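You operate a simulated robot arm through the tools that you are given. There is no shell and no other tool. Be economical: measure what you need, move in short steps, check, and stop when the job is done.

You run a simulated two-armed robot. Do the job below in one go: nothing can be reset, and whatever is moved stays where it is left.

TASK
Sort the green and yellow beads from the yellow basket into their sections.
Fine: on the clear box, turn the cover's opening over each colour's section, drop the bead through it, and turn the cover to CLOSED at the end; the third bead stays in the basket.

The check looks at the end state, three seconds after you hand in, the way a careful person would. Anything else that was tipped, shoved, dropped, spilled or broken makes it a failure. A push-on lid holds only when it is set on centred and level and pressed home; a screw cap is set on level and turned clockwise until tight.

THE ROBOT
Two 7-joint arms with three-finger grippers on one trunk, on a base that drives. Base frame: it is fixed to the floor where the robot stands at the start and does not move with it; the origin is under the middle of the robot, x ahead of it, y to its left, z up; the surface under the hand at the start is at about z = 1200. Lengths are in mm, angles in rad, forces in N, time in s.
The left shoulder is at the start at [70, 146, 1351], the right one opposite. With the tool pointing down near the work surface each hand reaches from about 240 to 680 mm from the robot's upright axis, wherever it stands, measured 20 degrees to its own side. Places, roughly: arch lever [500, -1500, 900]; bag [750, -1250, 750]; band wheel [600, -1600, 1000]; blue crate [-1000, 750, 500]; blue slide [600, -900, 1200]; carton [500, -1500, 250]; clear cover [500, 0, 1300]; dolly [-1000, -100, 200]; folded yellow cloth (11x8x3 cm) [400, -1400, 800]; green bead [750, -1000, 1250]; green slide [600, -1000, 1200]; lens [700, -800, 1000]; orange lever of the blue crate [-800, -200, 400]; orange table knob [300, -700, 700]; red lever of the dolly [-800, -400, 700]; white switch lever [600, -500, 900]. Payload 2.2 kg a hand.
The tool frame of a hand sits at the grasp point between the pads (the TCP): z along the fingers, y along the line on which they close. The tips reach 28 mm beyond it. The gripper opens to 102 mm. The gripper's body begins 71 mm behind the TCP.
Orientation is that of the tool frame in the base frame, as a unit quaternion [x, y, z, w]. With the fingers straight down and closing along the base's y, the tool's x points along the base's -x, its y along +y and its z along -z.

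THE INTERFACE
- The arms move only by the tool send_rows. It takes "left_plan", "right_plan" or both (then of equal length, played together; a hand with none holds still); each is a list of rows, each an object of numbers (a shift or turn left out is 0, a gripper value left out holds the last): "wx", "wy", "wz": the turn, a rotation vector about the tool's x, y, z in degrees; "dx", "dy", "dz": the shift along the tool's x, y, z in mm; "fingers": the opening, from 0 (shut) to 1 (fully open). In form: [{"wx": .., "wy": .., "wz": .., "dx": .., "dy": .., "dz": .., "fingers": ..}, ...]. A call has 1 to 8 rows; each row is the pose to reach, as a shift and turn from the pose commanded when the call began, along the tool's axes at that moment. Each row takes 0.2 s and may step no farther than 50 mm and 0.15 rad from the row before; otherwise, or with a gripper value out of range, the whole call is refused. Where a pose cannot be reached the arm comes as near as it can. A force on the tool above 50 N (or 10 N above the force at the start of the call, whichever is more), or a blocked arm, ends the call early, and 0.2 s more pass. Each finger halts on what it meets, pressing with about 36 N; the grip force reading is that of the motor and also rises with nothing between the fingers. The clock runs only during rows and for 0.2 s after the last one: add rows that repeat a pose to give the fingers time. The reply holds the time, the measured pose of the TCP, the force on the tool along the base axes, the opening and the grip force, in the units named above and with some noise, with the torque about the TCP (base axes, N m) and any sound that the robot's microphone picked up.
- Cameras (640 x 400 px; columns grow to the right, rows downward): "scene" is now at [141.5, -8, 1609.1]; the picture's right is [-0.08, -1.00, 0.00], its down [-0.29, 0.02, -0.96] and it looks along [0.95, -0.08, -0.29] (base axes); focal length 214 px, centre (320, 200). "left" rides on the left gripper at [72, 38, -86] in its tool frame; the picture's right is [-0.46, 0.89, 0.00], its down [-0.60, -0.32, -0.73] and it looks along [-0.65, -0.34, 0.68] (tool axes); focal length 256 px, centre (320, 200). "right" rides on the right gripper at [69, 44, -86] in its tool frame; the picture's right is [-0.53, 0.85, 0.00], its down [-0.58, -0.36, -0.73] and it looks along [-0.62, -0.39, 0.68] (tool axes); focal length 256 px, centre (320, 200). There is no depth. A picture from a camera that has moved, and an enlarged one, comes with that camera's place and axes in the base frame and with its lens.
- grab_frame(camera): a new picture of that camera. No time passes.
- lift_body(by): slides the trunk up (or, below 0, down) by that many mm; the arms and the scene camera ride with it, the base frame stays. It gives what a move gives, with no picture.
- roll_base(legs): drives the robot by 1 to 6 legs, each [ahead, left, turn to the left] in mm, mm and rad, along the robot's own axes; the way and the turn of a leg run together, so that a leg with both is an arc; at most 1500 mm and 3.142 rad a leg. The arms and the cameras ride along, it lands a little off, and it stops where it bumps. It gives what a move gives.
- head_to(pan, tilt): turns the head with the scene camera to pan (to the left, within 1.501 rad either way) and tilt (down, from -0.506 to 1.204), counted from straight ahead of the robot. It gives what a move gives.
- zoom(camera, box): a new picture of the part [left, top, right, bottom] of that camera's present view, enlarged. No time passes.
- sign_off(): hands the job in; it is judged then, once.

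Go step by step. Nothing tells you exact positions but the pictures and the camera data: compare them with the known pose of the tool, close in by small moves and look again before you grip or let go. The budget is 120 turns and 88 pictures, counting those below and the enlarged ones. Unless the task says otherwise, let go and move clear before handing in, and close with one line.

The tools are called after "Emit:" as a command line: name --argument value ..., lists and objects as JSON in quotes. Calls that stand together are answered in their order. send_rows: Moves the arms, as the interface text tells. Its arguments: {"type":"object","properties":{"left_plan":{"type":"array","items":{"type":"object","properties":{"wx":{"type":"number"},"wy":{"type":"number"},"wz":{"type":"number"},"dx":{"type":"number"},"dy":{"type":"number"},"dz":{"type":"number"},"fingers":{"type":"number"}}}},"right_plan":{"type":"array","items":{"type":"object","properties":{"wx":{"type":"number"},"wy":{"type":"number"},"wz":{"type":"number"},"dx":{"type":"number"},"dy":{"type":"number"},"dz":{"type":"number"},"fingers":{"type":"number"}}}}},"required":[]} The other tools are called the same way: lift_body (by) slides the trunk up or down; roll_base (legs) drives the base; head_to (pan, tilt) turns the head that bears the scene camera; grab_frame (camera) takes a picture; zoom (camera, box) takes an enlarged picture of a part of a camera's view; sign_off () hands the job in.

At the start:

```text
time_s: 0.0
left_eef_pos: [337.9, 91.5, 1553.4]
left_tcp_rot: [0.0, 1.0, 0.0, 0.0]
left_contact_force: [0.3, -0.3, 0.5]
left_ft_torque: [0.01, -0.04, 0.01]
left_finger_gap: 102.1
left_grip_force: 0.1
right_eef_pos: [356.7, -210.4, 1552.5]
right_tcp_rot: [0.001, 1.0, 0.001, -0.001]
right_contact_force: [-0.2, -0.3, 0.0]
right_ft_torque: [0.01, 0.0, 0.01]
right_finger_gap: 101.8
right_grip_force: 0.1
trunk travel left (down, up): [-888.0, 52.0]
robot x, y, heading: [-2.5, 0.5, -0.004]
head pan, tilt: [-0.08, 0.293]
```

scene: 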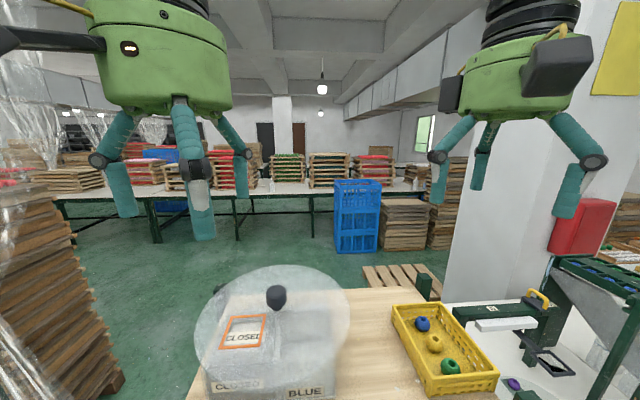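
right: 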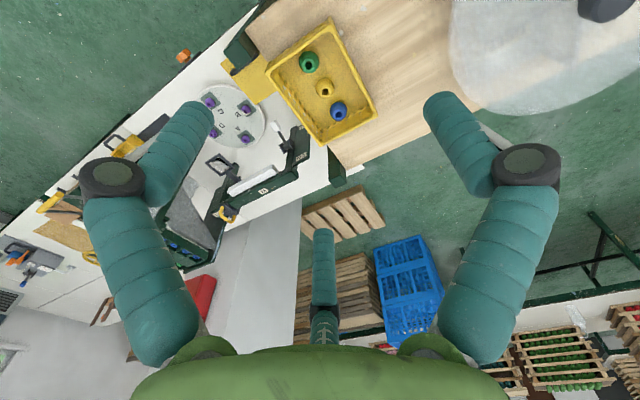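
left: 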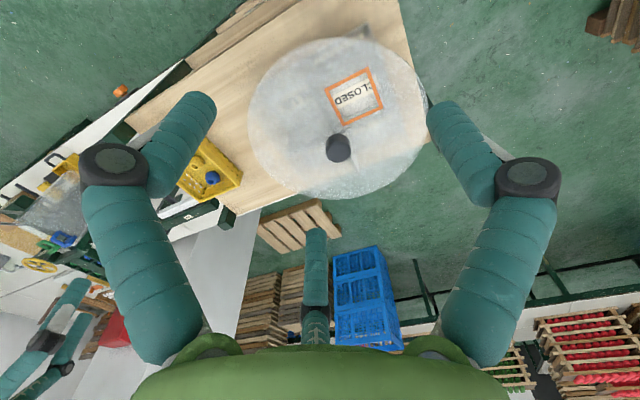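

I see the clear box with a round cover (knob in the middle, orange-framed opening over CLOSED) in front of me, and the yellow basket with the blue, yellow and green beads to its right. I'll tilt the head for a closer look.

Emit:
head_to --pan -0.2 --tilt 0.75

Emit:
grab_frame --camera "scene"

Emit:
zoom --camera "left" --box '[160, 20, 460, 210]'

```text
time_s: 0.9
left_eef_pos: [338.6, 91.1, 1552.9]
left_tcp_rot: [0.0, 1.0, 0.001, 0.0]
left_contact_force: [0.1, -0.3, 0.1]
left_ft_torque: [0.04, 0.0, -0.02]
left_finger_gap: 102.2
left_grip_force: 0.1
right_eef_pos: [356.0, -210.3, 1552.1]
right_tcp_rot: [0.002, 1.0, 0.001, -0.002]
right_contact_force: [-0.7, 0.4, 0.8]
right_ft_torque: [0.01, 0.01, -0.01]
right_finger_gap: 101.8
right_grip_force: 0.1
trunk travel left (down, up): [-888.0, 52.0]
robot x, y, heading: [-2.1, 0.2, 0.001]
head pan, tilt: [-0.201, 0.75]
```

```text
84 pictures are left
camera scene: at [129.6, -17.0, 1568.2], right [-0.2, -0.98, 0.0], down [-0.67, 0.14, -0.73], along [0.72, -0.15, -0.68], focal length 214 px, centre (320, 200)
```

scene: 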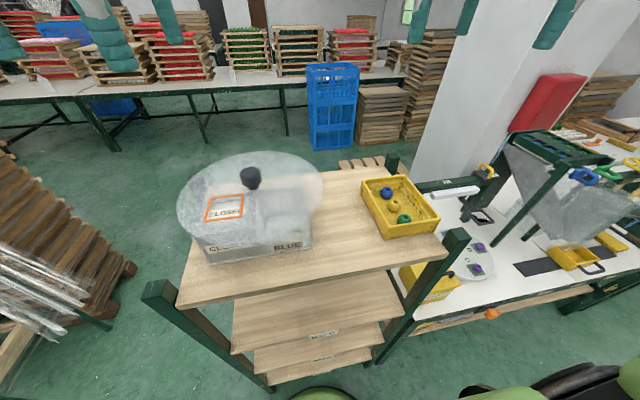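

```text
2.11 times, centred on (310, 115) of left
camera zoom: at [265.3, 128.5, 1638.8], right [0.46, 0.89, 0.0], down [0.6, -0.32, 0.73], along [0.65, -0.34, -0.68], focal length 539 px, centre (341, 379)
```

zoom: 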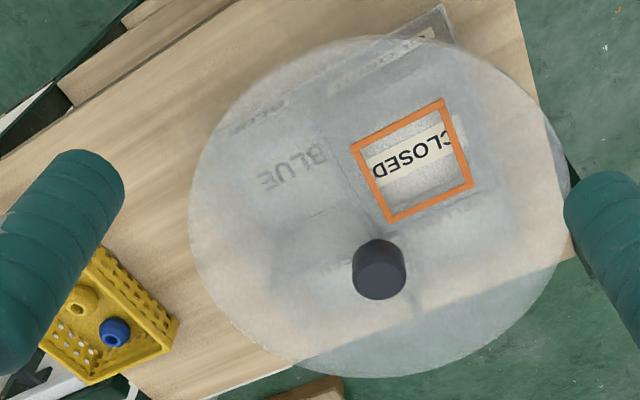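

The box has labelled quadrants under a round, translucent rotating cover. I'll zoom in for the labels and the front.

Emit:
zoom --camera "scene" --box '[160, 140, 340, 270]'

Emit:
zoom --camera "scene" --box '[340, 160, 460, 250]'

```text
3.08 times, centred on (250, 205) of scene
camera zoom: at [129.6, -17.0, 1568.2], right [-0.2, -0.98, 0.0], down [-0.67, 0.14, -0.73], along [0.72, -0.15, -0.68], focal length 660 px, centre (535, 185)
```

zoom: 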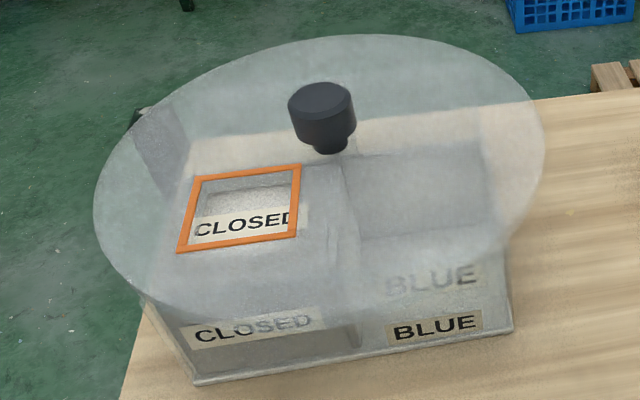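

```text
4.44 times, centred on (400, 205) of scene
camera zoom: at [129.6, -17.0, 1568.2], right [-0.2, -0.98, 0.0], down [-0.67, 0.14, -0.73], along [0.72, -0.15, -0.68], focal length 953 px, centre (-36, 178)
```

zoom: 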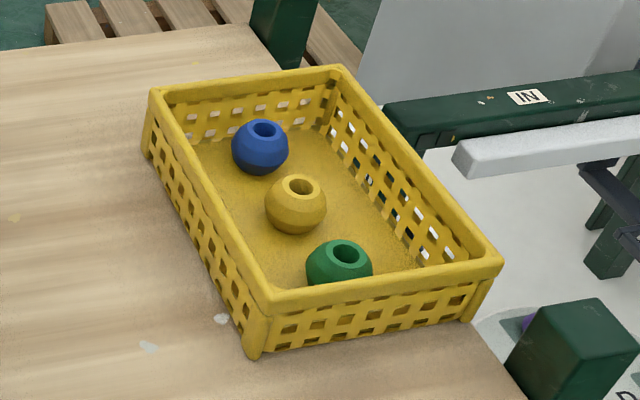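

Knob is around (485, 46, 1314), beads are in a row at y≈-256 with x≈397 green, 443 yellow and 488 blue. I still need the labels of the two far sections.

Emit:
zoom --camera "left" --box '[270, 120, 430, 210]'

Emit:
zoom --camera "scene" --box '[190, 150, 320, 220]'

```text
4.00 times, centred on (350, 165) of left
camera zoom: at [265.3, 128.5, 1638.8], right [0.46, 0.89, 0.0], down [0.6, -0.32, 0.73], along [0.65, -0.34, -0.68], focal length 1024 px, centre (200, 340)
```

zoom: 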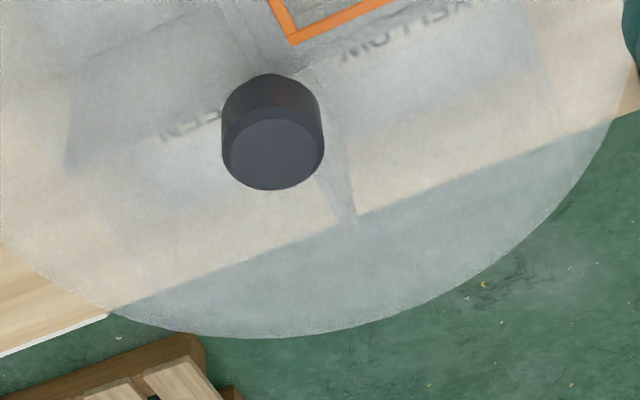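

```text
4.92 times, centred on (255, 185) of scene
camera zoom: at [129.6, -17.0, 1568.2], right [-0.2, -0.98, 0.0], down [-0.67, 0.14, -0.73], along [0.72, -0.15, -0.68], focal length 1056 px, centre (640, 274)
```

zoom: 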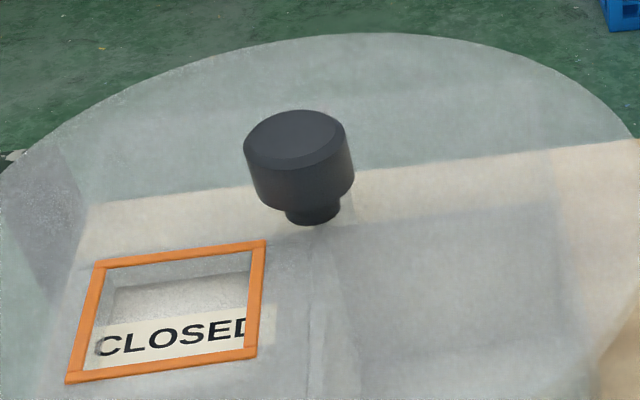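

Far-left section reads YELLOW and far-right reads GREEN. The cover's opening is at about (435, 95, 1290), 70 mm from the knob axis at (485, 46). Next I bring the left hand above the knob.

Emit:
send_rows --left_plan '[{"dx": -25, "dy": -8, "dz": 20, "wz": -7.5}, {"dx": -50, "dy": -15, "dz": 40, "wz": -15}, {"dx": -75, "dy": -23, "dz": 65, "wz": -22.5}, {"dx": -100, "dy": -30, "dz": 90, "wz": -30}, {"dx": -125, "dy": -38, "dz": 120, "wz": -37.5}, {"dx": -147, "dy": -45, "dz": 150, "wz": -45}, {"dx": -147, "dy": -45, "dz": 150, "wz": -45}]'

Emit:
grab_frame --camera "scene"

Emit:
grab_frame --camera "left"

```text
time_s: 2.5
left_eef_pos: [483.9, 46.2, 1399.9]
left_tcp_rot: [-0.383, 0.924, -0.001, 0.0]
left_contact_force: [-0.6, -0.6, 0.2]
left_ft_torque: [-0.02, -0.04, 0.01]
left_finger_gap: 102.1
left_grip_force: 0.1
right_eef_pos: [355.6, -212.3, 1551.7]
right_tcp_rot: [0.0, 1.0, 0.0, -0.003]
right_contact_force: [-0.4, 0.8, -0.3]
right_ft_torque: [0.01, -0.04, 0.01]
right_finger_gap: 102.3
right_grip_force: 0.1
trunk travel left (down, up): [-888.0, 52.0]
robot x, y, heading: [-0.3, 2.5, -0.002]
head pan, tilt: [-0.201, 0.75]
```

```text
78 pictures are left
camera scene: at [128.5, -16.9, 1568.2], right [-0.2, -0.98, 0.0], down [-0.67, 0.14, -0.73], along [0.72, -0.15, -0.68], focal length 214 px, centre (320, 200)
```

scene: 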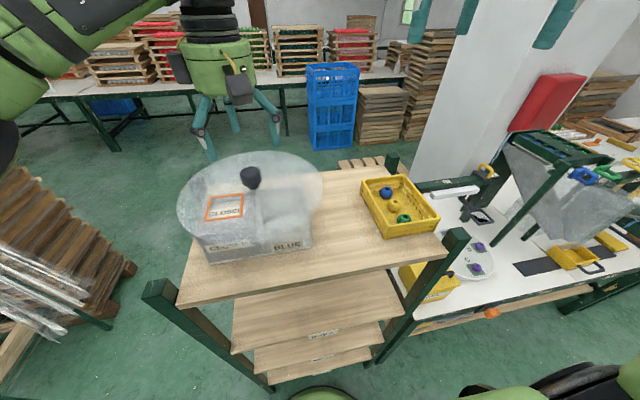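

```text
77 pictures are left
camera left: at [405.4, 21.2, 1486.3], right [-0.3, 0.95, 0.0], down [0.65, 0.2, 0.73], along [0.7, 0.22, -0.68], focal length 256 px, centre (320, 200)
```

left: 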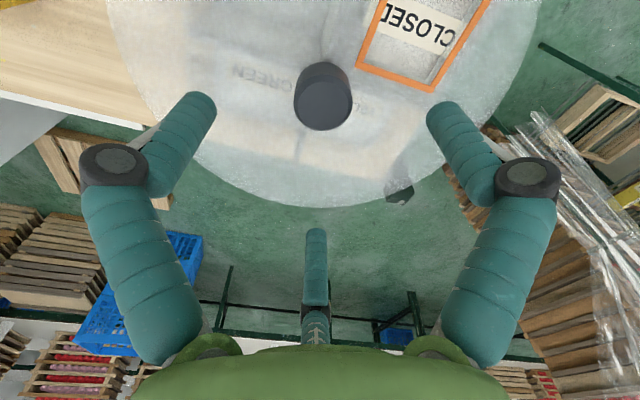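

TCP is centred over the knob within a couple of mm. I go down to z≈1331 and close on the knob.

Emit:
send_rows --left_plan '[{"dz": 30}, {"dz": 55}, {"dz": 68}, {"dz": 68, "fingers": 0.3}, {"dz": 68, "fingers": 0.3}, {"dz": 68, "fingers": 0.3}]'

Emit:
grab_frame --camera "left"

Emit:
zoom --camera "scene" --box '[160, 100, 340, 230]'

```text
time_s: 3.9
left_eef_pos: [479.8, 45.7, 1334.3]
left_tcp_rot: [-0.382, 0.924, 0.0, -0.002]
left_contact_force: [-15.0, 1.7, -4.8]
left_ft_torque: [-0.62, 0.94, -0.03]
left_finger_gap: 36.3
left_grip_force: 45.1
right_eef_pos: [351.2, -210.4, 1552.9]
right_tcp_rot: [0.001, 1.0, 0.001, 0.001]
right_contact_force: [1.0, -0.2, 0.1]
right_ft_torque: [-0.04, 0.0, -0.01]
right_finger_gap: 102.1
right_grip_force: 0.1
trunk travel left (down, up): [-888.0, 52.0]
robot x, y, heading: [-0.7, -0.6, -0.001]
head pan, tilt: [-0.201, 0.75]
```

```text
76 pictures are left
camera left: at [401.8, 22.3, 1421.3], right [-0.29, 0.96, 0.0], down [0.65, 0.2, 0.73], along [0.7, 0.22, -0.68], focal length 256 px, centre (320, 200)
```

left: 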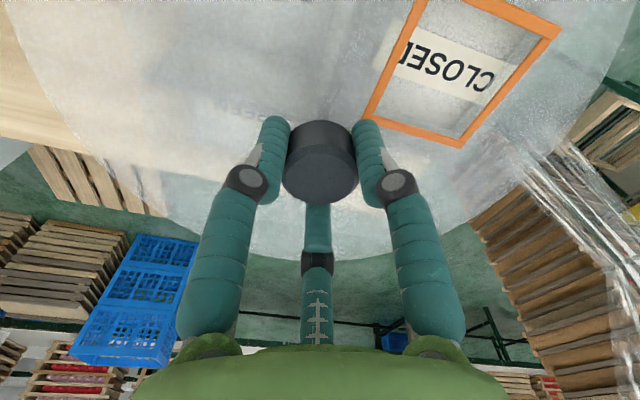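

```text
3.08 times, centred on (250, 165) of scene
camera zoom: at [124.4, -16.4, 1568.5], right [-0.2, -0.98, 0.0], down [-0.67, 0.14, -0.73], along [0.72, -0.15, -0.68], focal length 660 px, centre (535, 308)
```

zoom: 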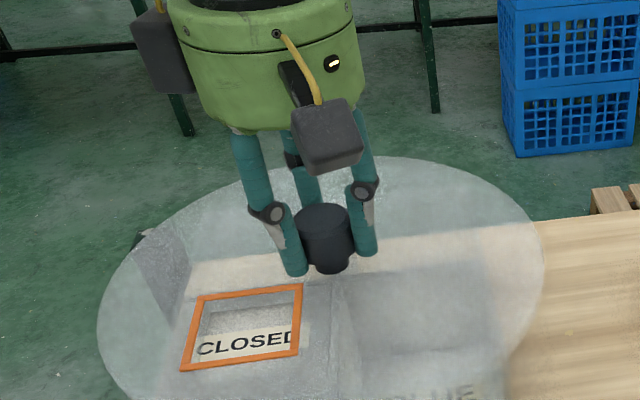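

The knob is gripped (36 mm). I relieve the side force slightly and turn clockwise toward YELLOW.

Emit:
send_rows --left_plan '[{"dx": 2, "dy": 2, "wz": 6}, {"dx": 2, "dy": 2, "wz": 14}, {"dx": 2, "dy": 2, "wz": 22}, {"dx": 2, "dy": 2, "wz": 30}, {"dx": 2, "dy": 2, "wz": 38}, {"dx": 2, "dy": 2, "wz": 45}, {"dx": 2, "dy": 2, "wz": 45}]'

Emit:
grab_frame --camera "scene"

```text
time_s: 5.5
left_eef_pos: [479.5, 46.3, 1336.5]
left_tcp_rot: [0.001, 1.0, -0.001, 0.001]
left_contact_force: [-4.6, 1.9, 4.8]
left_ft_torque: [0.2, 0.4, -0.01]
left_finger_gap: 37.6
left_grip_force: 45.0
right_eef_pos: [354.3, -209.9, 1552.2]
right_tcp_rot: [0.001, 1.0, 0.0, 0.0]
right_contact_force: [-0.5, 0.5, 0.5]
right_ft_torque: [-0.03, 0.0, -0.01]
right_finger_gap: 101.8
right_grip_force: 0.0
trunk travel left (down, up): [-888.0, 52.0]
robot x, y, heading: [1.6, -0.6, 0.002]
head pan, tilt: [-0.201, 0.75]
```

```text
74 pictures are left
camera scene: at [127.0, -16.3, 1568.4], right [-0.2, -0.98, 0.0], down [-0.67, 0.14, -0.73], along [0.72, -0.15, -0.68], focal length 214 px, centre (320, 200)
```

scene: 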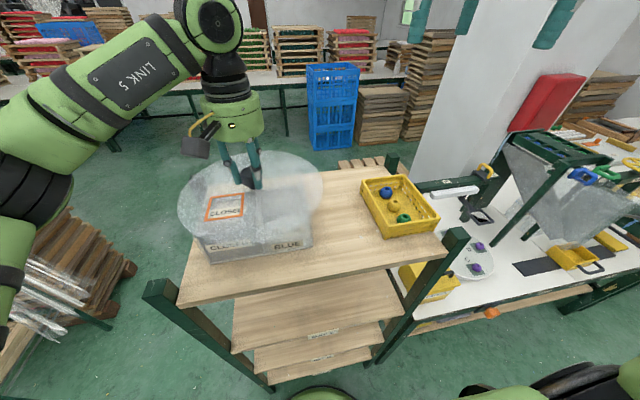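

The hand turned but the opening still shows CLOSED, so the fingers slipped. I'll look closely.

Emit:
zoom --camera "scene" --box '[170, 130, 340, 250]'

Emit:
grab_frame --camera "left"

```text
3.33 times, centred on (255, 190) of scene
camera zoom: at [127.0, -16.3, 1568.4], right [-0.2, -0.98, 0.0], down [-0.67, 0.14, -0.73], along [0.72, -0.15, -0.68], focal length 715 px, centre (537, 233)
```

zoom: 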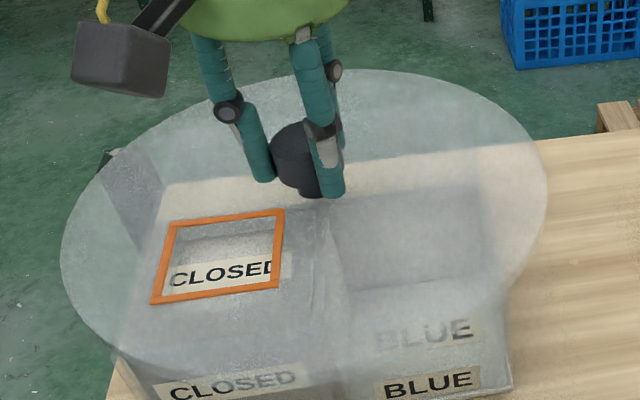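

```text
72 pictures are left
camera left: at [407.3, 84.7, 1421.8], right [0.47, 0.88, 0.0], down [0.6, -0.32, 0.73], along [0.65, -0.34, -0.68], focal length 256 px, centre (320, 200)
```

left: 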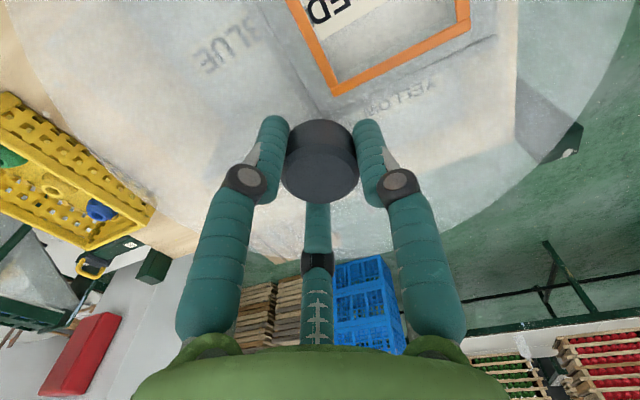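

The cover has not moved. I'll try again with a full-force close and a small turn, reading the torque.

Emit:
send_rows --left_plan '[{"dz": 3, "fingers": 0}, {"dz": 3, "fingers": 0}, {"dz": 3, "wz": 8}, {"dz": 3, "wz": 16}]'

Emit:
zoom --camera "scene" --box '[170, 130, 340, 250]'

```text
time_s: 6.5
left_eef_pos: [479.4, 47.1, 1333.1]
left_tcp_rot: [0.139, 0.99, 0.001, 0.0]
left_contact_force: [-2.6, 1.0, 9.5]
left_ft_torque: [0.12, 0.13, 0.53]
left_finger_gap: 36.4
left_grip_force: 45.0
right_eef_pos: [354.4, -209.7, 1552.3]
right_tcp_rot: [0.001, 1.0, 0.001, -0.002]
right_contact_force: [0.2, -0.2, 0.8]
right_ft_torque: [0.08, -0.01, -0.04]
right_finger_gap: 101.9
right_grip_force: 0.2
trunk travel left (down, up): [-888.0, 52.0]
robot x, y, heading: [0.9, -1.5, -0.001]
head pan, tilt: [-0.201, 0.75]
```

```text
3.33 times, centred on (255, 190) of scene
camera zoom: at [127.3, -16.8, 1568.2], right [-0.2, -0.98, 0.0], down [-0.67, 0.14, -0.73], along [0.72, -0.15, -0.68], focal length 715 px, centre (537, 233)
```

zoom: 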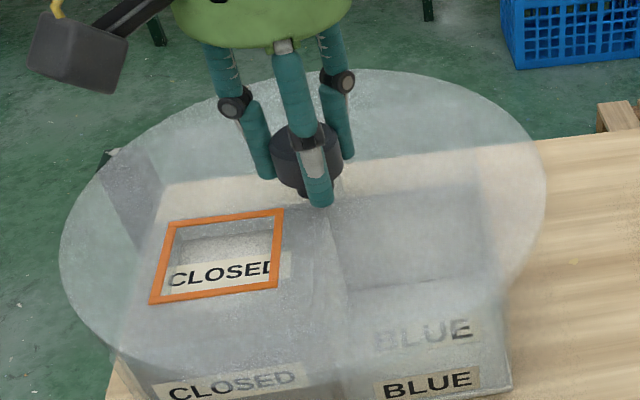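

The fingers slip at about 0.5 N·m in this direction while pressing down a bit. I'll try the opposite direction with a little upward relief.

Emit:
send_rows --left_plan '[{"dz": -4, "wz": 0}, {"dz": -4, "wz": -8}, {"dz": -4, "wz": -16}, {"dz": -4, "wz": -24}]'

Emit:
zoom --camera "scene" --box '[170, 130, 340, 250]'

```text
time_s: 7.5
left_eef_pos: [480.0, 46.1, 1334.4]
left_tcp_rot: [-0.07, 0.998, 0.002, -0.003]
left_contact_force: [-14.8, 0.3, -29.7]
left_ft_torque: [0.09, 0.35, 0.0]
left_finger_gap: 36.3
left_grip_force: 45.0
right_eef_pos: [356.1, -211.0, 1551.5]
right_tcp_rot: [0.001, 1.0, 0.001, -0.002]
right_contact_force: [1.1, 0.3, 0.4]
right_ft_torque: [0.02, -0.03, -0.02]
right_finger_gap: 101.6
right_grip_force: 0.0
trunk travel left (down, up): [-888.0, 52.0]
robot x, y, heading: [1.6, 0.5, -0.0]
head pan, tilt: [-0.201, 0.75]
```

```text
3.33 times, centred on (255, 190) of scene
camera zoom: at [128.4, -17.0, 1567.9], right [-0.2, -0.98, 0.0], down [-0.67, 0.14, -0.73], along [0.72, -0.15, -0.68], focal length 715 px, centre (537, 233)
```

zoom: 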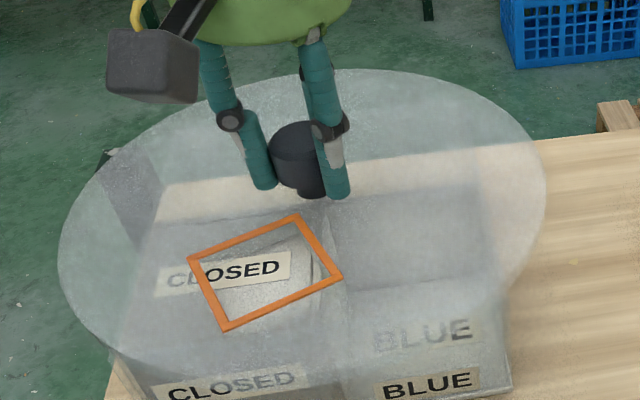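

The cover turned ~24° counter-clockwise, so that's the free direction: CLOSED → BLUE → GREEN → YELLOW. I continue this way with less lift.

Emit:
send_rows --left_plan '[{"dz": 2, "wz": -8}, {"dz": 2, "wz": -16}, {"dz": 2, "wz": -24}, {"dz": 2, "wz": -32}, {"dz": 2, "wz": -40}, {"dz": 2, "wz": -48}, {"dz": 2, "wz": -56}, {"dz": 2, "wz": -64}]'

Emit:
zoom --camera "scene" --box '[170, 130, 340, 250]'

```text
time_s: 9.3
left_eef_pos: [479.0, 47.5, 1333.6]
left_tcp_rot: [-0.589, 0.808, 0.0, -0.001]
left_contact_force: [-15.2, 1.6, -26.1]
left_ft_torque: [-0.01, 0.24, 0.02]
left_finger_gap: 36.4
left_grip_force: 45.2
right_eef_pos: [355.1, -208.9, 1552.2]
right_tcp_rot: [0.001, 1.0, 0.0, -0.001]
right_contact_force: [-0.8, 0.0, 0.2]
right_ft_torque: [0.03, -0.01, -0.01]
right_finger_gap: 102.0
right_grip_force: 0.1
trunk travel left (down, up): [-888.0, 52.0]
robot x, y, heading: [0.8, -3.0, 0.001]
head pan, tilt: [-0.201, 0.75]
```

```text
3.33 times, centred on (255, 190) of scene
camera zoom: at [127.2, -15.9, 1568.3], right [-0.2, -0.98, 0.0], down [-0.67, 0.14, -0.73], along [0.72, -0.15, -0.68], focal length 715 px, centre (537, 233)
```

zoom: 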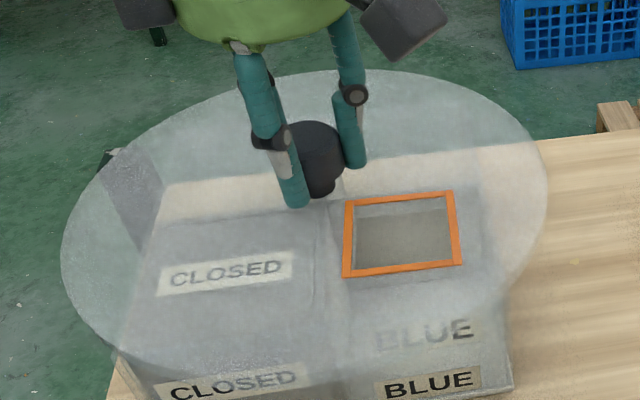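

Now the opening is over BLUE with no slip. I continue toward GREEN.

Emit:
send_rows --left_plan '[{"dx": 1, "dy": 3, "dz": 1, "wz": -8}, {"dx": 1, "dy": 3, "dz": 1, "wz": -16}, {"dx": 1, "dy": 3, "dz": 1, "wz": -24}, {"dx": 1, "dy": 3, "dz": 1, "wz": -32}, {"dx": 1, "dy": 3, "dz": 1, "wz": -40}, {"dx": 1, "dy": 3, "dz": 1, "wz": -48}]'

Emit:
zoom --camera "scene" --box '[170, 130, 340, 250]'

```text
time_s: 10.7
left_eef_pos: [479.3, 47.2, 1333.6]
left_tcp_rot: [0.868, -0.497, 0.001, 0.0]
left_contact_force: [3.9, 1.4, 1.9]
left_ft_torque: [0.59, -0.65, -0.01]
left_finger_gap: 36.2
left_grip_force: 44.9
right_eef_pos: [357.1, -210.6, 1552.0]
right_tcp_rot: [0.001, 1.0, 0.0, -0.002]
right_contact_force: [-0.2, -0.6, 0.1]
right_ft_torque: [-0.02, 0.0, -0.01]
right_finger_gap: 102.1
right_grip_force: 0.1
trunk travel left (down, up): [-888.0, 52.0]
robot x, y, heading: [3.0, -0.2, 0.003]
head pan, tilt: [-0.201, 0.75]
```

```text
3.33 times, centred on (255, 190) of scene
camera zoom: at [130.8, -17.0, 1568.2], right [-0.2, -0.98, 0.0], down [-0.67, 0.14, -0.73], along [0.72, -0.15, -0.68], focal length 715 px, centre (537, 233)
```

zoom: 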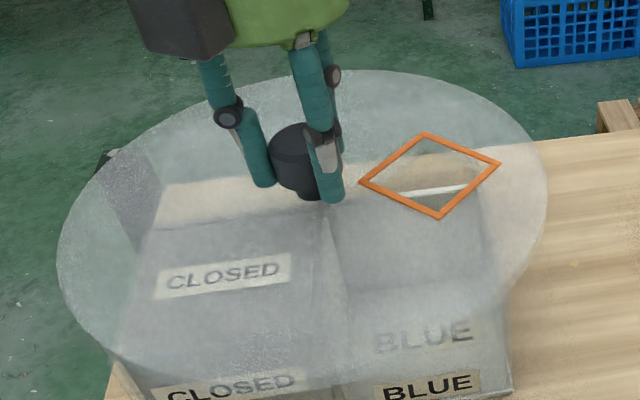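

Opening is about halfway to GREEN; I continue about 42° more.

Emit:
send_rows --left_plan '[{"wz": -8}, {"wz": -16}, {"wz": -24}, {"wz": -32}, {"wz": -39}, {"wz": -43}]'

Emit:
zoom --camera "scene" --box '[170, 130, 340, 250]'

```text
time_s: 12.1
left_eef_pos: [479.5, 47.3, 1334.1]
left_tcp_rot: [0.989, -0.146, 0.002, 0.001]
left_contact_force: [11.4, 2.1, 21.6]
left_ft_torque: [0.61, 0.08, -0.01]
left_finger_gap: 36.3
left_grip_force: 45.3
right_eef_pos: [358.0, -210.1, 1552.0]
right_tcp_rot: [0.001, 1.0, 0.001, -0.002]
right_contact_force: [-0.1, 0.8, 0.8]
right_ft_torque: [-0.02, 0.03, 0.02]
right_finger_gap: 102.1
right_grip_force: 0.1
trunk travel left (down, up): [-888.0, 52.0]
robot x, y, heading: [-2.9, 0.7, 0.0]
head pan, tilt: [-0.201, 0.75]
```

```text
3.33 times, centred on (255, 190) of scene
camera zoom: at [130.7, -16.9, 1568.2], right [-0.2, -0.98, 0.0], down [-0.67, 0.14, -0.73], along [0.72, -0.15, -0.68], focal length 715 px, centre (537, 233)
```

zoom: 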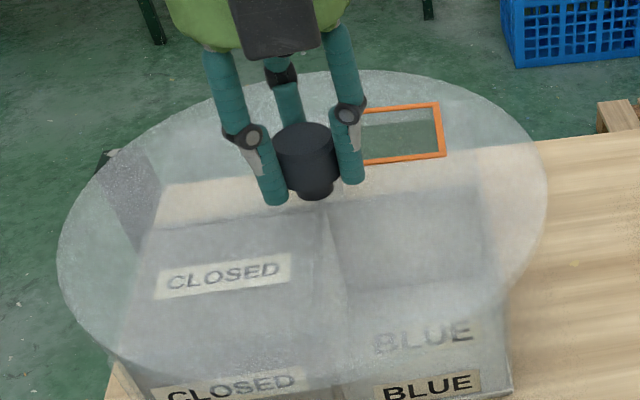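

Opening is over GREEN. I release the knob and raise the left hand.

Emit:
send_rows --left_plan '[{"fingers": 0.7}, {"fingers": 0.7}, {"dz": -30}, {"dz": -75}, {"dz": -120}, {"dz": -160}, {"dz": -200}]'

Emit:
grab_frame --camera "left"

```text
time_s: 13.7
left_eef_pos: [457.9, 42.7, 1523.9]
left_tcp_rot: [0.988, -0.152, 0.005, 0.0]
left_contact_force: [0.3, 0.5, 0.1]
left_ft_torque: [0.03, -0.07, -0.05]
left_finger_gap: 71.6
left_grip_force: 0.0
left hand out of reach, approached as far as the arm can: row 7
right_eef_pos: [350.4, -217.9, 1552.7]
right_tcp_rot: [0.001, 1.0, 0.004, 0.0]
right_contact_force: [-1.3, -0.1, 0.8]
right_ft_torque: [0.09, -0.07, 0.0]
right_finger_gap: 102.2
right_grip_force: 0.0
trunk travel left (down, up): [-888.0, 52.0]
robot x, y, heading: [3.5, -3.2, 0.0]
head pan, tilt: [-0.201, 0.75]
```

```text
66 pictures are left
camera left: at [514.5, -15.0, 1609.4], right [-0.71, -0.7, -0.01], down [-0.49, 0.48, 0.73], along [-0.51, 0.52, -0.69], focal length 256 px, centre (320, 200)
```

left: 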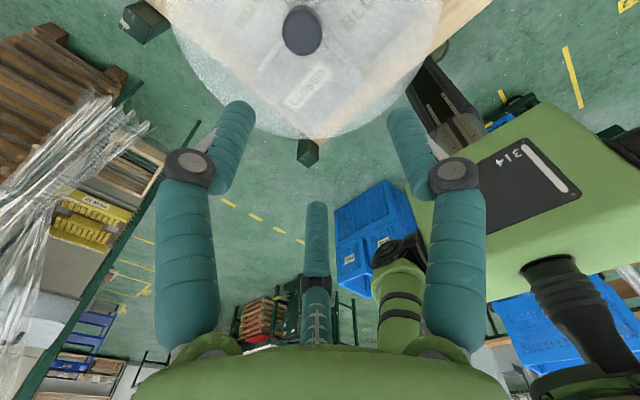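

Now I unwind and move the left hand aside while the right hand goes above the green bead.

Emit:
send_rows --left_plan '[{"dx": -18, "dy": -14, "dz": 5, "wz": 8}, {"dx": -37, "dy": -28, "dz": 10, "wz": 16}, {"dx": -56, "dy": -42, "dz": 15, "wz": 24}, {"dx": -75, "dy": -56, "dz": 20, "wz": 32}, {"dx": -93, "dy": -70, "dz": 25, "wz": 40}, {"dx": -112, "dy": -84, "dz": 30, "wz": 48}, {"dx": -130, "dy": -98, "dz": 35, "wz": 56}, {"dx": -149, "dy": -111, "dz": 40, "wz": 64}]' --right_plan '[{"dx": -5, "dy": -5, "dz": 18, "fingers": 0.6}, {"dx": -10, "dy": -11, "dz": 36}, {"dx": -16, "dy": -17, "dz": 55}, {"dx": -21, "dy": -23, "dz": 74}, {"dx": -26, "dy": -28, "dz": 93}, {"dx": -31, "dy": -34, "dz": 112}, {"dx": -36, "dy": -40, "dz": 131}, {"dx": -41, "dy": -45, "dz": 150}]'

Emit:
send_rows --left_plan '[{"wz": 8}, {"wz": 16}, {"wz": 24}, {"wz": 32}, {"wz": 40}, {"wz": 48}, {"wz": 56}, {"wz": 64}]'

Emit:
grab_frame --camera "right"

Emit:
grab_frame --camera "scene"

```text
time_s: 15.5
left_eef_pos: [359.2, 198.5, 1477.4]
left_tcp_rot: [0.76, -0.65, 0.0, -0.001]
left_contact_force: [-0.3, 0.1, 0.7]
left_ft_torque: [-0.01, -0.05, 0.04]
left_finger_gap: 71.2
left_grip_force: 0.0
right_eef_pos: [397.8, -254.7, 1402.2]
right_tcp_rot: [0.001, 1.0, 0.001, -0.001]
right_contact_force: [-0.1, 0.3, -0.8]
right_ft_torque: [0.03, 0.0, 0.01]
right_finger_gap: 60.9
right_grip_force: 0.0
trunk travel left (down, up): [-888.0, 52.0]
robot x, y, heading: [-0.1, 0.7, -0.002]
head pan, tilt: [-0.201, 0.75]
```

```text
time_s: 17.3
left_eef_pos: [358.1, 200.9, 1479.2]
left_tcp_rot: [-0.299, 0.954, 0.0, 0.001]
left_contact_force: [-0.7, 0.3, -0.7]
left_ft_torque: [0.0, -0.02, 0.02]
left_finger_gap: 71.5
left_grip_force: 0.1
right_eef_pos: [397.7, -256.3, 1403.0]
right_tcp_rot: [0.001, 1.0, 0.001, -0.002]
right_contact_force: [-0.7, 0.2, 0.4]
right_ft_torque: [-0.02, -0.03, -0.01]
right_finger_gap: 61.2
right_grip_force: 0.2
trunk travel left (down, up): [-888.0, 52.0]
robot x, y, heading: [1.4, -0.2, 0.001]
head pan, tilt: [-0.201, 0.75]
```

```text
65 pictures are left
camera right: at [329.6, -212.5, 1487.6], right [0.54, 0.84, 0.0], down [0.58, -0.37, 0.73], along [0.61, -0.39, -0.69], focal length 256 px, centre (320, 200)
```

right: 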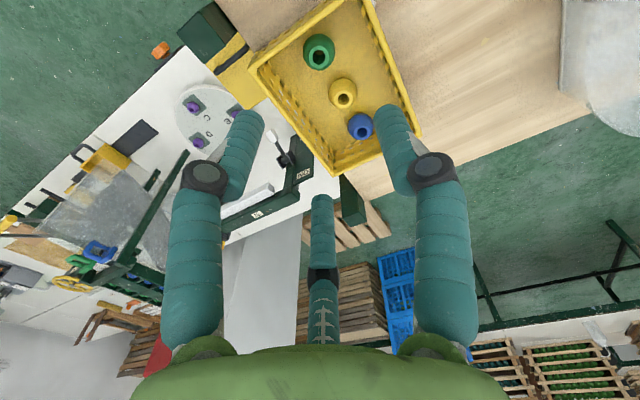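

```text
64 pictures are left
camera scene: at [129.7, -16.9, 1568.1], right [-0.2, -0.98, 0.0], down [-0.67, 0.14, -0.73], along [0.72, -0.15, -0.68], focal length 214 px, centre (320, 200)
```

scene: 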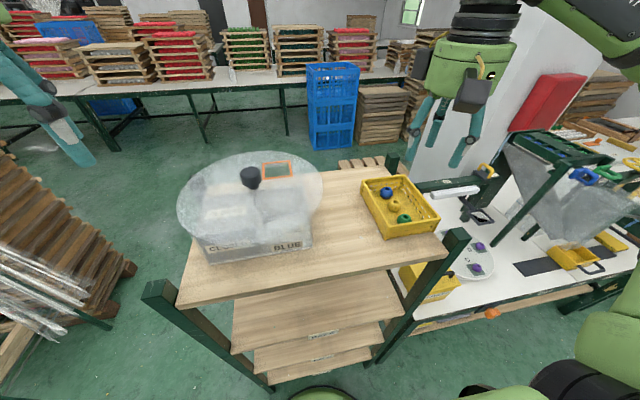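

The right hand is above the basket with the opening over GREEN confirmed. I'll zoom in to measure the beads and basket walls accurately.

Emit:
zoom --camera "right" --box '[235, 0, 435, 180]'

Emit:
zoom --camera "scene" --box '[340, 160, 460, 250]'

Emit:
zoom --camera "scene" --box '[170, 130, 340, 250]'

```text
2.22 times, centred on (335, 90) of right
camera zoom: at [329.6, -212.5, 1487.6], right [0.54, 0.84, 0.0], down [0.58, -0.37, 0.73], along [0.61, -0.39, -0.69], focal length 569 px, centre (287, 444)
```

zoom: 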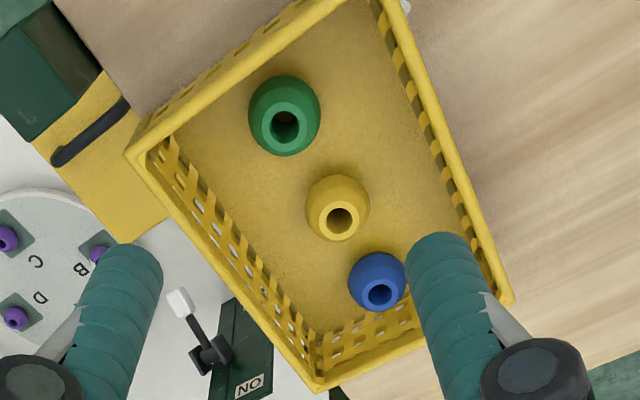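

```text
4.44 times, centred on (400, 205) of scene
camera zoom: at [129.7, -16.9, 1568.1], right [-0.2, -0.98, 0.0], down [-0.67, 0.14, -0.73], along [0.72, -0.15, -0.68], focal length 953 px, centre (-36, 178)
```

zoom: 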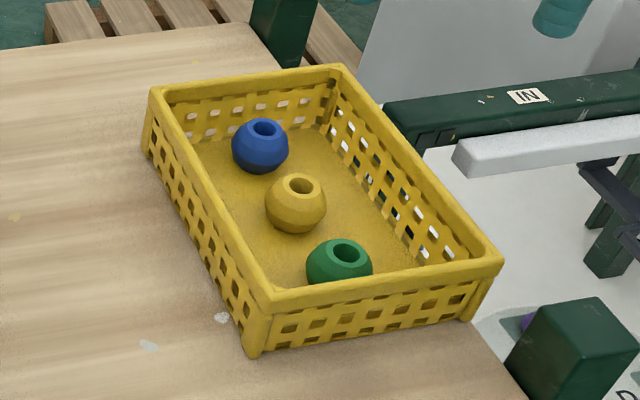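

```text
3.33 times, centred on (255, 190) of scene
camera zoom: at [129.7, -16.9, 1568.1], right [-0.2, -0.98, 0.0], down [-0.67, 0.14, -0.73], along [0.72, -0.15, -0.68], focal length 715 px, centre (537, 233)
```

zoom: 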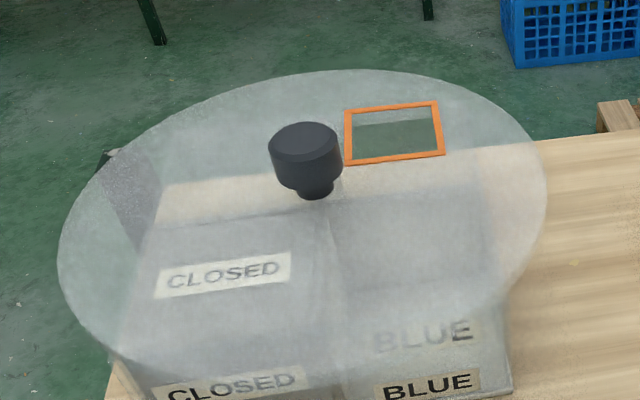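

Beads are ~30 mm, green at ≈(396, -256). I narrow the fingers and descend around the green bead, first to just above rim height.

Emit:
send_rows --right_plan '[{"dx": -1, "fingers": 0.42}, {"dx": -1, "dz": 35}, {"dx": -1, "dz": 70}, {"dx": -1, "dz": 100}, {"dx": -1, "dz": 122}]'

Emit:
grab_frame --camera "right"

Emit:
zoom --camera "scene" --box '[340, 140, 480, 250]'

```text
time_s: 18.5
left_eef_pos: [357.6, 200.1, 1478.3]
left_tcp_rot: [-0.301, 0.954, 0.0, 0.0]
left_contact_force: [0.4, -0.5, 0.3]
left_ft_torque: [0.01, 0.02, -0.01]
left_finger_gap: 71.2
left_grip_force: 0.0
right_eef_pos: [396.3, -255.9, 1281.0]
right_tcp_rot: [0.001, 1.0, 0.0, -0.001]
right_contact_force: [0.4, 0.2, -0.4]
right_ft_torque: [-0.01, 0.03, 0.01]
right_finger_gap: 42.8
right_grip_force: 0.0
trunk travel left (down, up): [-888.0, 52.0]
robot x, y, heading: [3.3, -0.6, -0.006]
head pan, tilt: [-0.201, 0.75]
```

```text
60 pictures are left
camera right: at [327.7, -212.4, 1365.8], right [0.54, 0.84, 0.0], down [0.58, -0.37, 0.73], along [0.62, -0.39, -0.68], focal length 256 px, centre (320, 200)
```

right: 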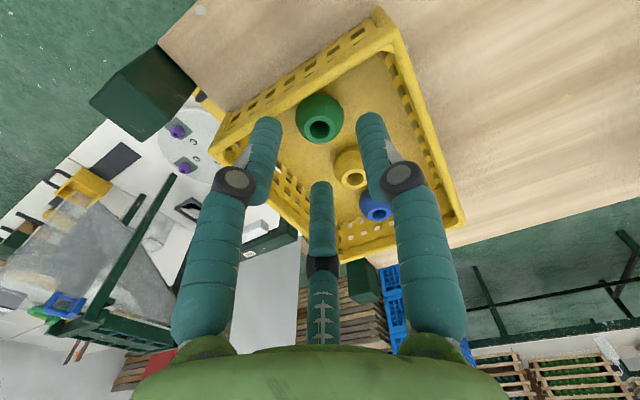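

```text
3.64 times, centred on (410, 195) of scene
camera zoom: at [129.8, -17.3, 1568.1], right [-0.2, -0.98, 0.0], down [-0.67, 0.14, -0.73], along [0.72, -0.15, -0.68], focal length 780 px, centre (-7, 218)
```

zoom: 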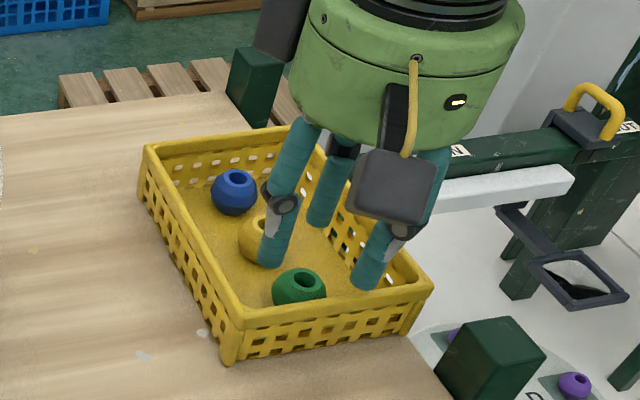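

Aligned. I descend the last 41 mm, watching the force, then close on the bead.

Emit:
send_rows --right_plan '[{"dx": -1, "dz": 15}, {"dx": -1, "dz": 30}, {"dx": -1, "dz": 41}, {"dx": -1, "dz": 41}]'

Emit:
zoom --camera "scene" --box '[340, 140, 480, 250]'

Emit:
grab_frame --camera "right"

```text
time_s: 19.0
left_eef_pos: [352.6, 201.6, 1478.9]
left_tcp_rot: [-0.301, 0.954, -0.001, 0.002]
left_contact_force: [0.6, -0.2, 0.1]
left_ft_torque: [0.01, 0.02, -0.01]
left_finger_gap: 71.4
left_grip_force: 0.1
right_eef_pos: [393.9, -256.4, 1271.5]
right_tcp_rot: [0.001, 1.0, 0.001, 0.009]
right_contact_force: [-3.4, 2.9, 19.9]
right_ft_torque: [-0.4, 0.79, -0.07]
right_finger_gap: 45.5
right_grip_force: 1.9
trunk travel left (down, up): [-888.0, 52.0]
robot x, y, heading: [-3.0, -3.5, 0.001]
head pan, tilt: [-0.201, 0.75]
stopped in row 2 (right hand): the force on the tool passed its limit at 61 N (the readings are from after the stop); the commanded pose is now the measured one
```

```text
3.64 times, centred on (410, 195) of scene
camera zoom: at [125.0, -15.5, 1568.6], right [-0.2, -0.98, 0.0], down [-0.67, 0.14, -0.73], along [0.72, -0.15, -0.68], focal length 780 px, centre (-7, 218)
```

zoom: 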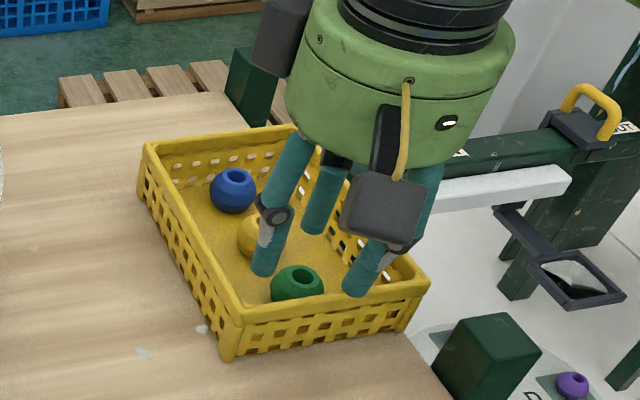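

```text
57 pictures are left
camera right: at [324.9, -212.5, 1355.5], right [0.54, 0.84, 0.01], down [0.56, -0.37, 0.74], along [0.63, -0.39, -0.67], focal length 256 px, centre (320, 200)
```

right: 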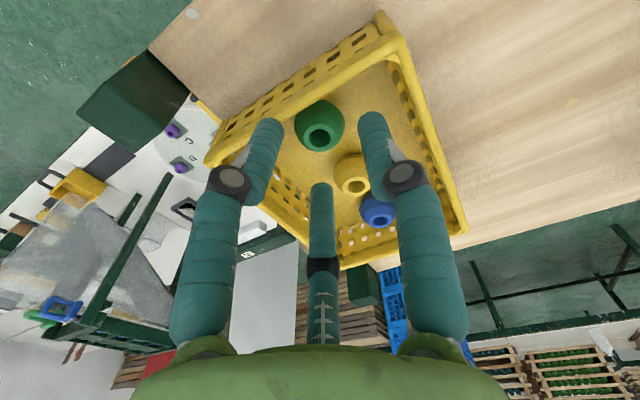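

The left-image finger met the near rim of the basket: the hand visibly has three fingers, so spacing near the wall matters. The basket hasn't moved visibly. I'll take the yellow bead first, as it sits mid-basket with more room; I lift and shift over it.

Emit:
send_rows --right_plan '[{"dz": -15, "wy": 1}, {"dz": -25, "wy": 1}, {"dx": -24, "dz": -25, "wy": 1}, {"dx": -48, "dz": -25, "wy": 1}, {"dx": -48, "dz": -12, "wy": 1}]'

Emit:
grab_frame --camera "right"

Emit:
zoom --camera "scene" --box '[340, 140, 480, 250]'

```text
time_s: 20.2
left_eef_pos: [357.7, 199.5, 1480.1]
left_tcp_rot: [-0.301, 0.954, 0.0, 0.0]
left_contact_force: [0.2, 1.0, 0.5]
left_ft_torque: [-0.02, 0.02, -0.01]
left_finger_gap: 71.5
left_grip_force: 0.0
right_eef_pos: [446.8, -258.2, 1281.8]
right_tcp_rot: [0.001, 1.0, 0.001, -0.002]
right_contact_force: [-0.3, 0.7, -0.2]
right_ft_torque: [0.05, -0.02, -0.01]
right_finger_gap: 43.1
right_grip_force: 0.1
trunk travel left (down, up): [-888.0, 52.0]
robot x, y, heading: [1.4, 1.3, -0.001]
head pan, tilt: [-0.201, 0.75]
```

```text
56 pictures are left
camera right: at [378.1, -215.5, 1367.5], right [0.54, 0.84, 0.0], down [0.58, -0.37, 0.73], along [0.62, -0.39, -0.69], focal length 256 px, centre (320, 200)
```

right: 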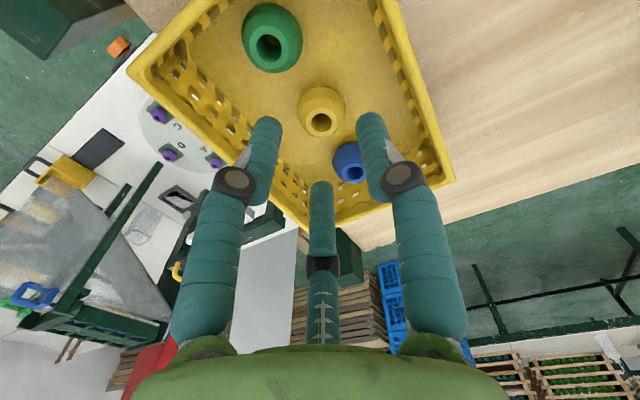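

```text
3.64 times, centred on (410, 195) of scene
camera zoom: at [128.7, -17.5, 1568.2], right [-0.2, -0.98, 0.0], down [-0.67, 0.14, -0.73], along [0.72, -0.15, -0.68], focal length 780 px, centre (-7, 218)
```

zoom: 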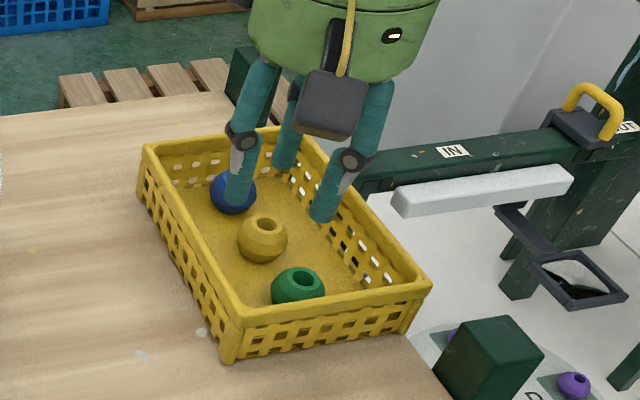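

I shift ~5 mm back and 4 mm left to centre on the yellow bead and descend.

Emit:
send_rows --right_plan '[{"dx": 5, "dy": 3.5}, {"dx": 5, "dy": 3.5, "dz": 12}, {"dx": 5, "dy": 3.5, "dz": 24}, {"dx": 5, "dy": 3.5, "dz": 34}, {"dx": 5, "dy": 3.5, "dz": 41}, {"dx": 5, "dy": 3.5, "dz": 41}]'

Emit:
grab_frame --camera "right"

Emit:
zoom --camera "scene" --box '[340, 140, 480, 250]'

```text
time_s: 21.6
left_eef_pos: [358.5, 200.0, 1478.5]
left_tcp_rot: [-0.3, 0.954, 0.0, -0.001]
left_contact_force: [-0.7, 0.4, -0.4]
left_ft_torque: [-0.01, -0.01, 0.02]
left_finger_gap: 71.5
left_grip_force: 0.0
right_eef_pos: [440.5, -255.0, 1239.8]
right_tcp_rot: [0.001, 1.0, 0.001, -0.003]
right_contact_force: [-0.9, -0.8, 0.1]
right_ft_torque: [0.0, -0.01, 0.0]
right_finger_gap: 42.5
right_grip_force: 0.1
trunk travel left (down, up): [-888.0, 52.0]
robot x, y, heading: [-1.5, -1.2, -0.001]
head pan, tilt: [-0.201, 0.75]
```

```text
54 pictures are left
camera right: at [373.3, -211.4, 1326.1], right [0.54, 0.84, 0.0], down [0.58, -0.37, 0.73], along [0.61, -0.39, -0.69], focal length 256 px, centre (320, 200)
```

right: 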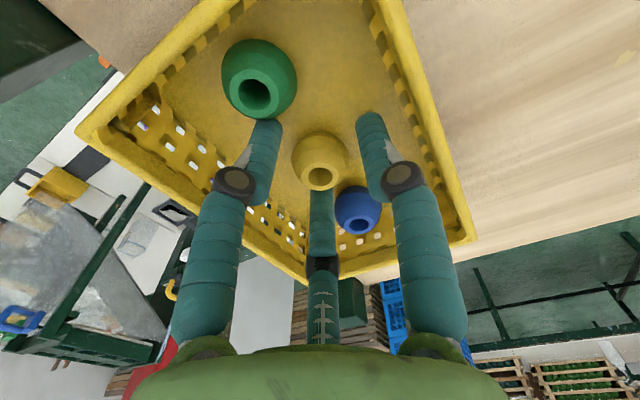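

```text
3.64 times, centred on (410, 195) of scene
camera zoom: at [129.5, -17.2, 1568.1], right [-0.2, -0.98, 0.0], down [-0.67, 0.14, -0.73], along [0.72, -0.15, -0.68], focal length 780 px, centre (-7, 218)
```

zoom: 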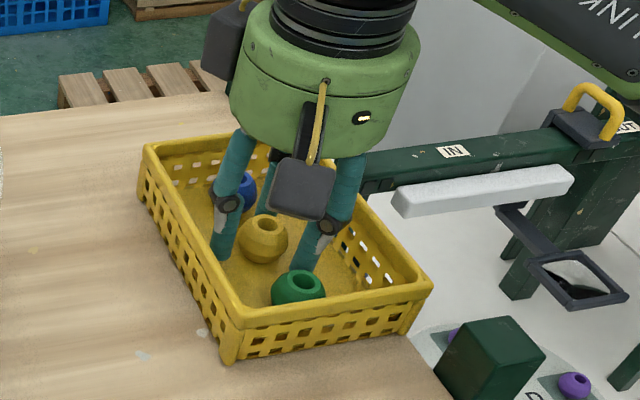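

Fingers surround the yellow bead. I close and lift a bit.

Emit:
send_rows --right_plan '[{"dz": 2, "fingers": 0.2}, {"dz": 2, "fingers": 0.15}, {"dz": 2, "fingers": 0.15}, {"dz": -20}, {"dz": -50}, {"dz": -80}, {"dz": -80}]'

Emit:
grab_frame --camera "right"

Emit:
zoom --camera "scene" --box '[340, 110, 480, 250]'

```text
time_s: 23.2
left_eef_pos: [359.3, 199.3, 1478.5]
left_tcp_rot: [-0.3, 0.954, 0.0, 0.0]
left_contact_force: [-0.6, -0.2, 0.4]
left_ft_torque: [0.01, 0.02, 0.02]
left_finger_gap: 71.4
left_grip_force: 0.0
right_eef_pos: [441.7, -256.0, 1320.9]
right_tcp_rot: [0.001, 1.0, 0.001, -0.003]
right_contact_force: [0.5, -0.9, -0.3]
right_ft_torque: [0.02, 0.02, 0.02]
right_finger_gap: 28.3
right_grip_force: 36.2
trunk travel left (down, up): [-888.0, 52.0]
robot x, y, heading: [1.2, 0.6, 0.002]
head pan, tilt: [-0.201, 0.75]
```

```text
52 pictures are left
camera right: at [373.5, -212.1, 1406.3], right [0.54, 0.84, 0.0], down [0.58, -0.37, 0.73], along [0.61, -0.39, -0.69], focal length 256 px, centre (320, 200)
```

right: 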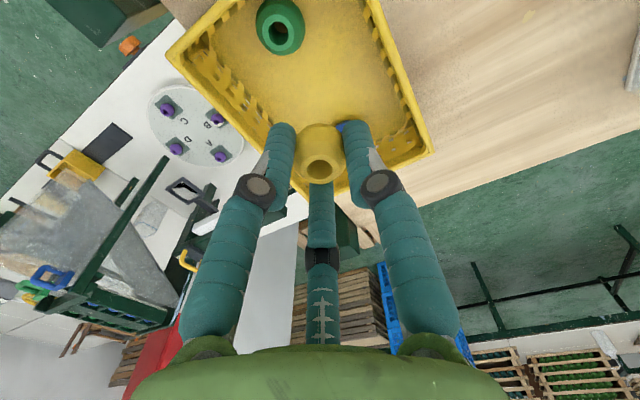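

```text
2.86 times, centred on (410, 180) of scene
camera zoom: at [130.5, -17.4, 1568.0], right [-0.2, -0.98, 0.0], down [-0.67, 0.14, -0.73], along [0.72, -0.15, -0.68], focal length 613 px, centre (63, 257)
```

zoom: 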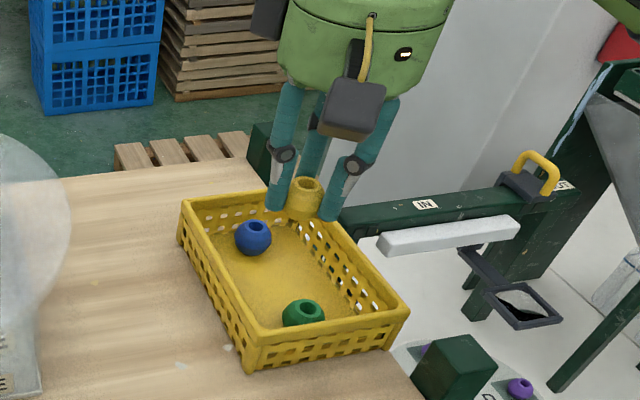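

Yellow bead is held. Now the left hand returns above the knob to turn the cover 90° more to YELLOW.

Emit:
send_rows --left_plan '[{"dx": -2, "dy": -33, "dz": 13}, {"dx": -4, "dy": -65, "dz": 26}, {"dx": -6, "dy": -98, "dz": 40}, {"dx": -8, "dy": -130, "dz": 53}, {"dx": -10, "dy": -163, "dz": 66}, {"dx": -12, "dy": -195, "dz": 79}, {"dx": -12, "dy": -195, "dz": 79}]'

Emit:
grab_frame --camera "left"

```text
time_s: 24.8
left_eef_pos: [479.0, 49.1, 1402.3]
left_tcp_rot: [-0.301, 0.954, -0.001, 0.0]
left_contact_force: [-0.9, 0.5, -0.4]
left_ft_torque: [0.0, -0.04, 0.01]
left_finger_gap: 71.4
left_grip_force: 0.0
right_eef_pos: [440.9, -253.9, 1320.0]
right_tcp_rot: [0.001, 1.0, 0.002, -0.001]
right_contact_force: [-0.5, 0.3, -0.7]
right_ft_torque: [-0.02, -0.03, 0.0]
right_finger_gap: 28.3
right_grip_force: 35.9
trunk travel left (down, up): [-888.0, 52.0]
robot x, y, heading: [-1.5, 2.2, -0.004]
head pan, tilt: [-0.201, 0.75]
```

```text
50 pictures are left
camera left: at [398.5, 38.5, 1487.7], right [-0.13, 0.99, 0.0], down [0.68, 0.09, 0.73], along [0.73, 0.09, -0.68], focal length 256 px, centre (320, 200)
```

left: 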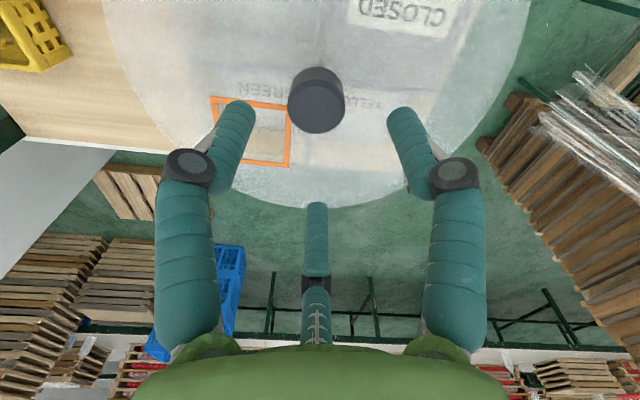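

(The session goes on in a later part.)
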